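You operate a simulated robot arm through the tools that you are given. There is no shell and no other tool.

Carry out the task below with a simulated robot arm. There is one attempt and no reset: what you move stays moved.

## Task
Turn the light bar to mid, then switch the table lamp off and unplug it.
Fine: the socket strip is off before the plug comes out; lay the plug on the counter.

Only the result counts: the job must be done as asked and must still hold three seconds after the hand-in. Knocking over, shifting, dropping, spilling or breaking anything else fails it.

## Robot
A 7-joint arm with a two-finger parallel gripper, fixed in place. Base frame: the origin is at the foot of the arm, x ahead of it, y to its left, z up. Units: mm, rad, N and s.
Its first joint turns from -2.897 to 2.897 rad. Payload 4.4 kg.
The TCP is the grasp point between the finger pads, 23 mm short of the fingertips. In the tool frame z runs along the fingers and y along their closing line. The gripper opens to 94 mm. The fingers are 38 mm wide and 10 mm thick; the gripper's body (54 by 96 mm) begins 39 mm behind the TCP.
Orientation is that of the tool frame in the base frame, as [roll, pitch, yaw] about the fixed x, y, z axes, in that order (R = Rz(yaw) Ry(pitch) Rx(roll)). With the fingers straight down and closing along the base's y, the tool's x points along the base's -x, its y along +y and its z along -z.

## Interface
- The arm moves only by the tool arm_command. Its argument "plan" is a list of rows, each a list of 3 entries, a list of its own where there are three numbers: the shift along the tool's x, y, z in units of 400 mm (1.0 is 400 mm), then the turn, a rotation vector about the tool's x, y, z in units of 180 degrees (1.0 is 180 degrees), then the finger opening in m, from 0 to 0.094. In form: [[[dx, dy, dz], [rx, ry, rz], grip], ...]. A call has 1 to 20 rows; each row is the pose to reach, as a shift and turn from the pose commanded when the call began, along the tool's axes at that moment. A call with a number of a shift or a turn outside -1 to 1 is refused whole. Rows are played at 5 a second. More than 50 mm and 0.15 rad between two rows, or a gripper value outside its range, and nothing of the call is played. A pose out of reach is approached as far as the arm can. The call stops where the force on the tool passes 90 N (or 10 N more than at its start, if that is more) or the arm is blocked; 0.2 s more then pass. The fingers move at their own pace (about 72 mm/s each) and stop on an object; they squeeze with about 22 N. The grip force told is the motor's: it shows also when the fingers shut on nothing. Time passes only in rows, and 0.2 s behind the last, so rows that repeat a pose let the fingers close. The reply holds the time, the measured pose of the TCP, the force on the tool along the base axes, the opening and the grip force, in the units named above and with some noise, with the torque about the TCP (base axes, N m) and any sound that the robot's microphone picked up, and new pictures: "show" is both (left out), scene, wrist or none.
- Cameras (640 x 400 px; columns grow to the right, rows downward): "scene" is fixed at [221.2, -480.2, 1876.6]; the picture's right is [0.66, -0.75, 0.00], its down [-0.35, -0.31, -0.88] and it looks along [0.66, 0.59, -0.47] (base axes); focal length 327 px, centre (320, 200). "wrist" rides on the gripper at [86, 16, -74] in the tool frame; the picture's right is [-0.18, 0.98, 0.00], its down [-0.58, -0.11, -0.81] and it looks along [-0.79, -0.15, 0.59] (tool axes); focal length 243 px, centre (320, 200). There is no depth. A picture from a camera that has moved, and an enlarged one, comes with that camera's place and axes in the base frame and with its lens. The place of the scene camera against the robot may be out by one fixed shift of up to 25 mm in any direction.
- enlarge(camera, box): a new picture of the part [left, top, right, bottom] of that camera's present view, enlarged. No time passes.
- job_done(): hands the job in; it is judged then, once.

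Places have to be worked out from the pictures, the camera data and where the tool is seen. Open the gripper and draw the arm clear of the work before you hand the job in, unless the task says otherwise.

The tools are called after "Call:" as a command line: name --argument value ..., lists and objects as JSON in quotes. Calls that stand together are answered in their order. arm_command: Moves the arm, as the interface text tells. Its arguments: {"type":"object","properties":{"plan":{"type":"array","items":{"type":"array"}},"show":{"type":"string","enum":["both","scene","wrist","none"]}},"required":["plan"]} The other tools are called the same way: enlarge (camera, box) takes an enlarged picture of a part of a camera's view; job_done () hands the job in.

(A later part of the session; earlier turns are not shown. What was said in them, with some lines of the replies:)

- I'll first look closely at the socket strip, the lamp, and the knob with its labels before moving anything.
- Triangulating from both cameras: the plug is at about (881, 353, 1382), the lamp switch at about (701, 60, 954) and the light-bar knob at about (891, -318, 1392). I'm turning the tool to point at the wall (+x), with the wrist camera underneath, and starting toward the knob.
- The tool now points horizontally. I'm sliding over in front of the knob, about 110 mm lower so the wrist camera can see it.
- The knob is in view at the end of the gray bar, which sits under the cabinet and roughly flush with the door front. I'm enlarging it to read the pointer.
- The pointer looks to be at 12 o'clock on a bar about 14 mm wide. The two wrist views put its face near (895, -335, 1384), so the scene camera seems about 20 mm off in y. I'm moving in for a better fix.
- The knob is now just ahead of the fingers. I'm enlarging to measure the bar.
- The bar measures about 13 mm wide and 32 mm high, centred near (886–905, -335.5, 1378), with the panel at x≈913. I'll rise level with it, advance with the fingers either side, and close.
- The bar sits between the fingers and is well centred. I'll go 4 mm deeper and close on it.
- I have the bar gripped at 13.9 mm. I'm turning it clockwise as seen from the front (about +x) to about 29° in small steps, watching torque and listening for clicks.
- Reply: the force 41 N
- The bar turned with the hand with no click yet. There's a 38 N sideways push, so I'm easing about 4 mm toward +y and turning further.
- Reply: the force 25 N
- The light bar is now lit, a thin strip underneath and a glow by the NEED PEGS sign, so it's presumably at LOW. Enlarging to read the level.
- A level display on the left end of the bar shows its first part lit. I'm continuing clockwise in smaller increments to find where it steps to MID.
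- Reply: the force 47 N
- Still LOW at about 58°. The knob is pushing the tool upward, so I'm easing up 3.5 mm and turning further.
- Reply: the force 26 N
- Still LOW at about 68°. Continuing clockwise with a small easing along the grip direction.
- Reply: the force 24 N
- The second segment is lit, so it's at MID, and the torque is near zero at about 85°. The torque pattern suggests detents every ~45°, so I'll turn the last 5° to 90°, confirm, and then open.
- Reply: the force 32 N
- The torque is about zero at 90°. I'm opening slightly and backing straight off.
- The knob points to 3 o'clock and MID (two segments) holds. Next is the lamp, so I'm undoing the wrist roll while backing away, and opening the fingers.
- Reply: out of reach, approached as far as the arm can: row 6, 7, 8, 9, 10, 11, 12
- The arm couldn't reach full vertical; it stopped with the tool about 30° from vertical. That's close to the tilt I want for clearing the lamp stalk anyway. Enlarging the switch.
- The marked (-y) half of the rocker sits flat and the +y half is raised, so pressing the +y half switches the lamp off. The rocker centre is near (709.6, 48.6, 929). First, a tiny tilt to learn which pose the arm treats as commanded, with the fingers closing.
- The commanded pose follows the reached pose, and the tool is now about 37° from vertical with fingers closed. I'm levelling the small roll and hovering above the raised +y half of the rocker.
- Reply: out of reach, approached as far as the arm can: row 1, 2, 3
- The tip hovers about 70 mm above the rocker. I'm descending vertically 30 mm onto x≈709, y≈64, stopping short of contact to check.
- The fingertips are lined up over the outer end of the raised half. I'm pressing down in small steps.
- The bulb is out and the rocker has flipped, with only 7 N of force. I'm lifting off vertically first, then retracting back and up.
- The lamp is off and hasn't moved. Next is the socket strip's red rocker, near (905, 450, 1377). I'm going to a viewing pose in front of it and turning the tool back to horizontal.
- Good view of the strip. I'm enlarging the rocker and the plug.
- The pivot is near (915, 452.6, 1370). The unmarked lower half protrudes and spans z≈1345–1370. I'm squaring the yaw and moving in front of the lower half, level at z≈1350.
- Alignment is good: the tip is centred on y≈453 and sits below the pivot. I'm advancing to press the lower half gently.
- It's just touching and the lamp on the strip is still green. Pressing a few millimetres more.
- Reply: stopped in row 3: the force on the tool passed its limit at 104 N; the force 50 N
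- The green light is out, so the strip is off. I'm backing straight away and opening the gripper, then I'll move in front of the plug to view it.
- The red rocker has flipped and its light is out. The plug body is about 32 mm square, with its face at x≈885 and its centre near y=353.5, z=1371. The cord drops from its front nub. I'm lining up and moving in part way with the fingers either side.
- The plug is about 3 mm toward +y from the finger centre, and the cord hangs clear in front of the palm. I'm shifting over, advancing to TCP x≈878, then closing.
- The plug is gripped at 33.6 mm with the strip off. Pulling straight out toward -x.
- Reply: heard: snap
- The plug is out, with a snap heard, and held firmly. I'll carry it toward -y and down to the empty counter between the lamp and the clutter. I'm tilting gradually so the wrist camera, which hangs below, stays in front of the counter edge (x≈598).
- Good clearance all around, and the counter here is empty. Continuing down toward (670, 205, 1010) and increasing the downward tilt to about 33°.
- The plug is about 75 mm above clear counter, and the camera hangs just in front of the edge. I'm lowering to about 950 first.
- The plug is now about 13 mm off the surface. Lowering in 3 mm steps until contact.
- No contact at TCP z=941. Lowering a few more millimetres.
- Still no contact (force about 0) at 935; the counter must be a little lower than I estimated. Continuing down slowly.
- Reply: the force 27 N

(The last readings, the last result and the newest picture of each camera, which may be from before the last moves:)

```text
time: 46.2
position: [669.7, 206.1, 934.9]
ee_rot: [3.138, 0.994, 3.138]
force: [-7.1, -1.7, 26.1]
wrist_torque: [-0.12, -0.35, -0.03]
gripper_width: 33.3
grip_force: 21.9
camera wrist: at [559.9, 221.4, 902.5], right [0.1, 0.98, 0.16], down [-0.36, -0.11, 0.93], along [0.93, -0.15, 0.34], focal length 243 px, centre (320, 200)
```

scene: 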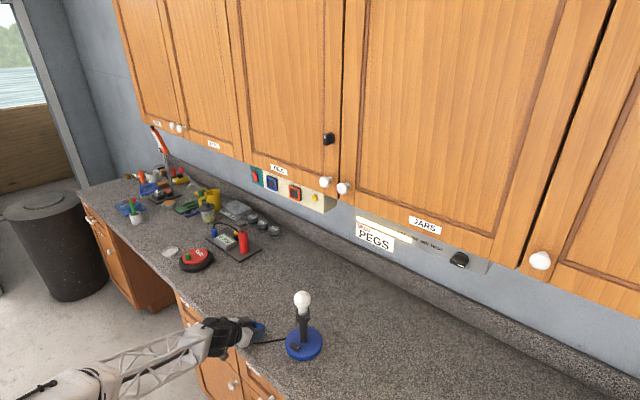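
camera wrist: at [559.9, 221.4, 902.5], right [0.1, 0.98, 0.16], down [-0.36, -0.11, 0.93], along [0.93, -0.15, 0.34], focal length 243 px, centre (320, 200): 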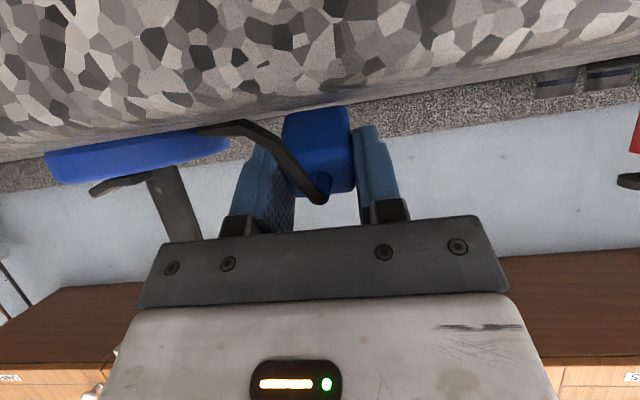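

Contact is confirmed at 26 N upward. I'm easing up 2 mm and opening slowly so the plug settles onto the counter.

Call:
arm_command --plan '[[[-0.0042, 0, -0.0027], [0, 0, 0], 0.0], [[-0.0042, 0, -0.0027], [0, 0, 0], 0.034], [[-0.0042, 0, -0.0027], [0, 0, 0], 0.037], [[-0.0042, 0, -0.0027], [0, 0, 0], 0.042], [[-0.0042, 0, -0.0027], [0, 0, 0], 0.05], [[-0.0042, 0, -0.0027], [0, 0, 0], 0.06], [[-0.0042, 0, -0.0027], [0, 0, 0], 0.07], [[-0.0042, 0, -0.0027], [0, 0, 0], 0.07]]'

Call:
enlarge --camera "scene" --box '[190, 270, 310, 370]'

Call:
enlarge --camera "wrist" --box '[200, 60, 440, 220]'

```text
time: 48.0
position: [668.3, 205.3, 933.8]
ee_rot: [3.14, 0.991, 3.141]
force: [0.9, -0.7, 0.6]
wrist_torque: [0.0, 0.0, 0.0]
gripper_width: 70.2
grip_force: 0.0
camera wrist: at [559.2, 221.1, 902.0], right [0.1, 0.98, 0.15], down [-0.36, -0.11, 0.93], along [0.93, -0.15, 0.34], focal length 243 px, centre (320, 200)
```

scene: 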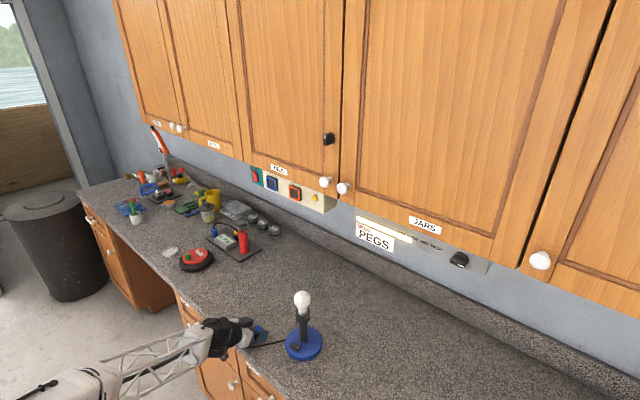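
wrist: 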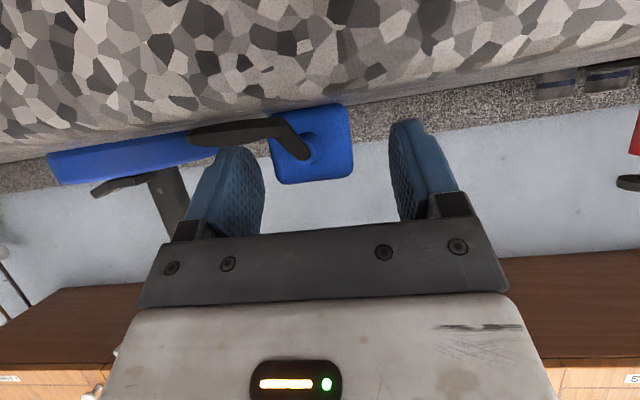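

```text
4.00 times, centred on (250, 320) of scene
camera zoom: at [221.2, -480.2, 1876.6], right [0.66, -0.75, 0.0], down [-0.35, -0.31, -0.88], along [0.66, 0.59, -0.47], focal length 1308 px, centre (600, -280)
```

zoom: 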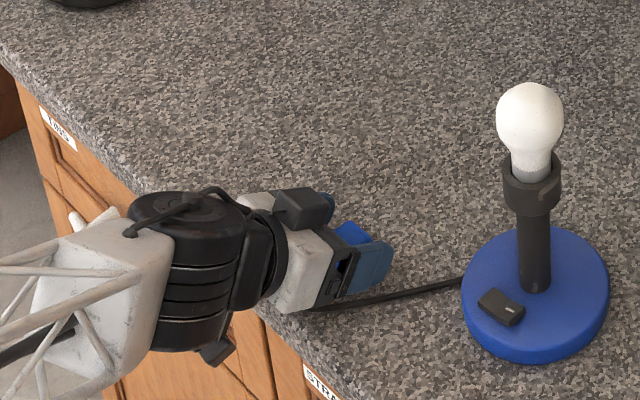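

```text
2.50 times, centred on (320, 140) of wrist
camera zoom: at [559.2, 221.1, 902.0], right [0.1, 0.98, 0.15], down [-0.36, -0.11, 0.93], along [0.93, -0.15, 0.34], focal length 606 px, centre (320, 350)
```

zoom: 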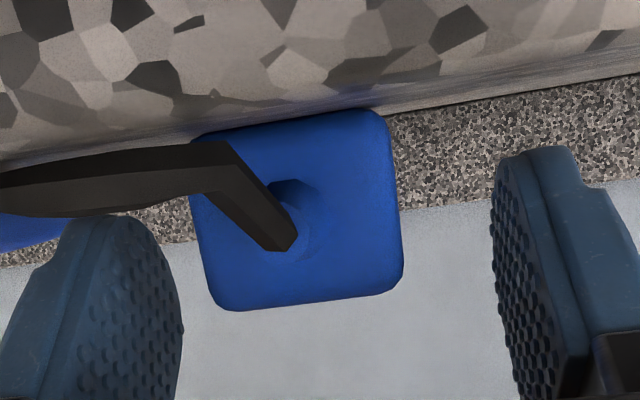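

The plug has settled flat on the counter, with the cord lying below the finger. I'm lifting straight up, then drawing back.

Call:
arm_command --plan '[[[-0.021, 0, -0.0137], [0, 0, 0], 0.07], [[-0.0523, 0, -0.0342], [0, 0, 0], 0.07], [[-0.1046, 0, -0.0684], [0, 0, 0], 0.07], [[-0.157, 0, -0.1026], [0, 0, 0], 0.07], [[-0.209, 0, -0.137], [0, 0, 0], 0.07]]'

Call:
enlarge --camera "scene" --box '[190, 270, 350, 370]'

```text
time: 49.2
position: [669.0, 206.6, 1032.8]
ee_rot: [3.142, 0.993, -3.141]
force: [-0.4, 0.4, -0.4]
wrist_torque: [0.0, 0.01, 0.01]
gripper_width: 70.3
grip_force: 0.1
camera wrist: at [558.9, 220.7, 1002.3], right [0.1, 0.98, 0.15], down [-0.36, -0.11, 0.93], along [0.93, -0.15, 0.34], focal length 243 px, centre (320, 200)
```

scene: 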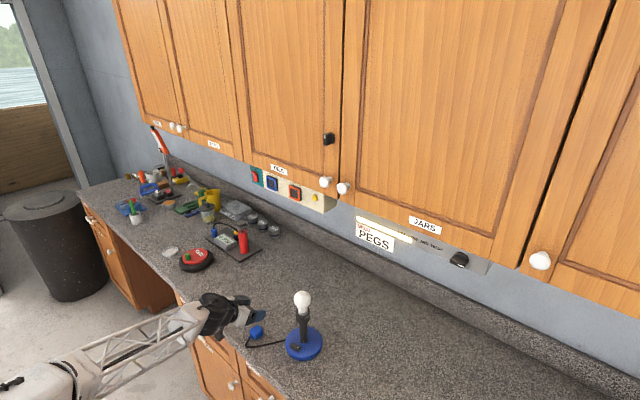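
wrist: 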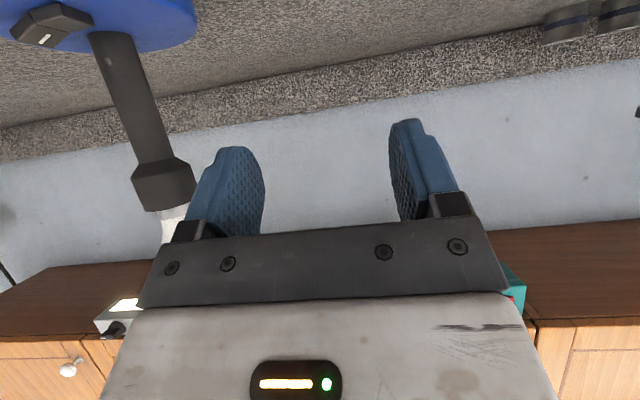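

```text
4.00 times, centred on (270, 320) of scene
camera zoom: at [221.2, -480.2, 1876.6], right [0.66, -0.75, 0.0], down [-0.35, -0.31, -0.88], along [0.66, 0.59, -0.47], focal length 1308 px, centre (520, -280)
```

zoom: 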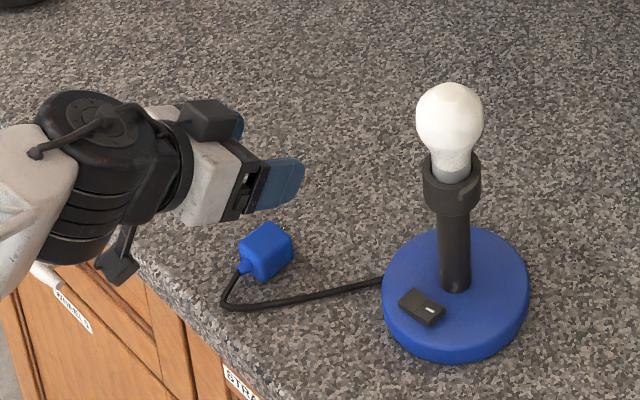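

The plug lies on the counter and the lamp is undisturbed. I'm drawing the arm well clear, up and back, then checking all states.

Call:
arm_command --plan '[[[-0.035, 0.0156, -0.06], [0, 0, 0], 0.07], [[-0.0705, 0.031, -0.121], [0, 0, 0], 0.07], [[-0.106, 0.047, -0.181], [0, 0, 0], 0.07], [[-0.141, 0.0625, -0.2415], [0, 0, 0], 0.07], [[-0.176, 0.078, -0.302], [0, 0, 0], 0.07], [[-0.2115, 0.094, -0.362], [0, 0, 0], 0.07], [[-0.247, 0.109, -0.4226], [0, 0, 0], 0.07], [[-0.282, 0.125, -0.483], [0, 0, 0], 0.07]]'

Call:
enlarge --camera "scene" --box '[230, 150, 490, 370]'

Call:
enlarge --camera "scene" --box '[340, 200, 500, 300]'

Call:
enlarge --camera "scene" --box '[100, 150, 320, 280]'

```text
time: 51.0
position: [567.3, 257.5, 1233.1]
ee_rot: [-3.141, 0.992, 3.14]
force: [0.3, 0.9, -0.4]
wrist_torque: [0.02, -0.02, 0.0]
gripper_width: 69.9
grip_force: 0.1
camera wrist: at [459.0, 271.5, 1202.1], right [0.1, 0.98, 0.15], down [-0.36, -0.11, 0.93], along [0.93, -0.15, 0.34], focal length 243 px, centre (320, 200)
```

scene: 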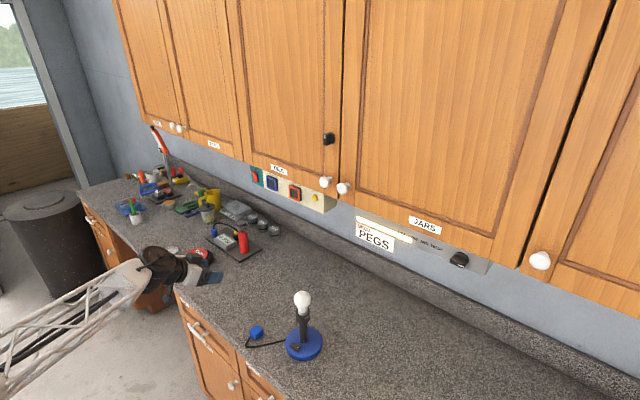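
wrist: 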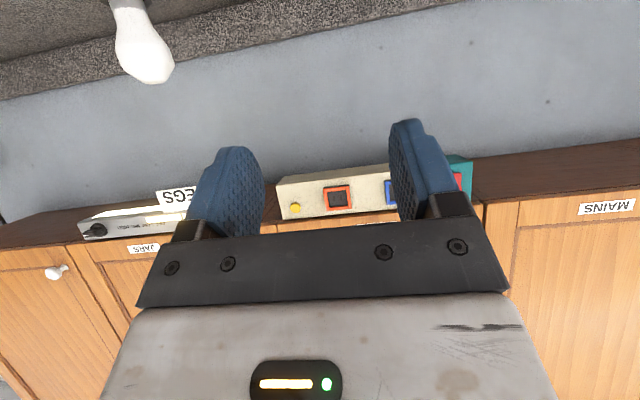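

```text
1.82 times, centred on (360, 260) of scene
camera zoom: at [221.2, -480.2, 1876.6], right [0.66, -0.75, 0.0], down [-0.35, -0.31, -0.88], along [0.66, 0.59, -0.47], focal length 595 px, centre (247, 91)
```

zoom: 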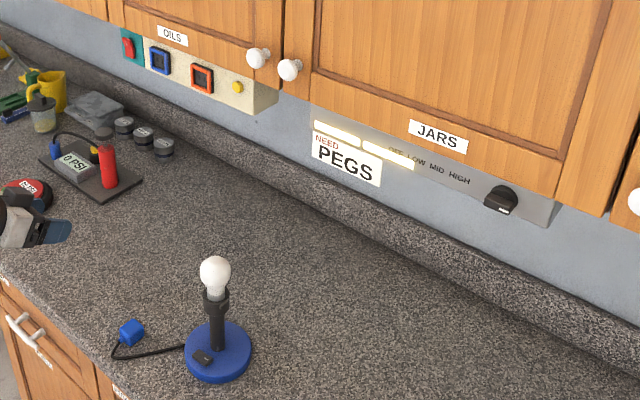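

```text
4.00 times, centred on (420, 250) of scene
camera zoom: at [221.2, -480.2, 1876.6], right [0.66, -0.75, 0.0], down [-0.35, -0.31, -0.88], along [0.66, 0.59, -0.47], focal length 1308 px, centre (-80, 0)
```

zoom: 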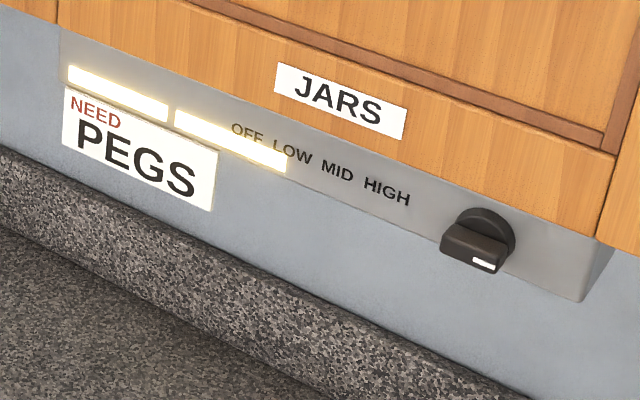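

```text
2.91 times, centred on (210, 215) of scene
camera zoom: at [221.2, -480.2, 1876.6], right [0.66, -0.75, 0.0], down [-0.35, -0.31, -0.88], along [0.66, 0.59, -0.47], focal length 951 px, centre (640, 156)
```

zoom: 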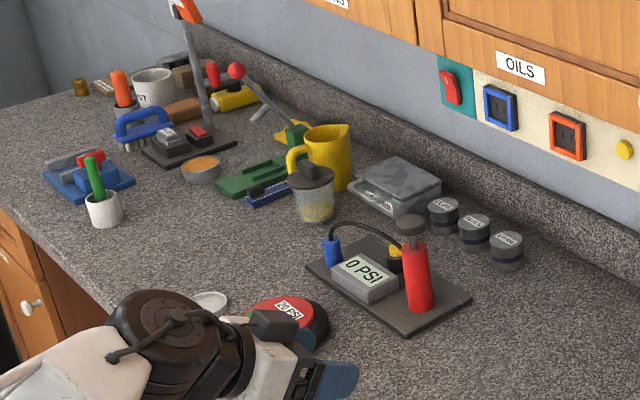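

Everything checks out: the light bar is at MID with two segments lit, the lamp and socket strip are off, and the plug rests on the counter. Nothing else has moved, the gripper is open and the arm is clear, so I'm handing in.

Call:
job_done

```text
The job is handed in.
```

The job is done as asked and handed in; the hand-in reply didn't say whether it passed.

- **Light bar:** set to MID. Two segments are lit and the knob points to 3 o'clock.
- **Table lamp:** switched off at its own switch. The lamp stayed where it was.
- **Socket strip:** switched off before I pulled the plug. Its green light is out.
- **Plug:** pulled out and lying on the clear counter beside the lamp, with its cord on the counter.

In the last pictures nothing else had moved. The gripper is open and the arm is clear of the work.
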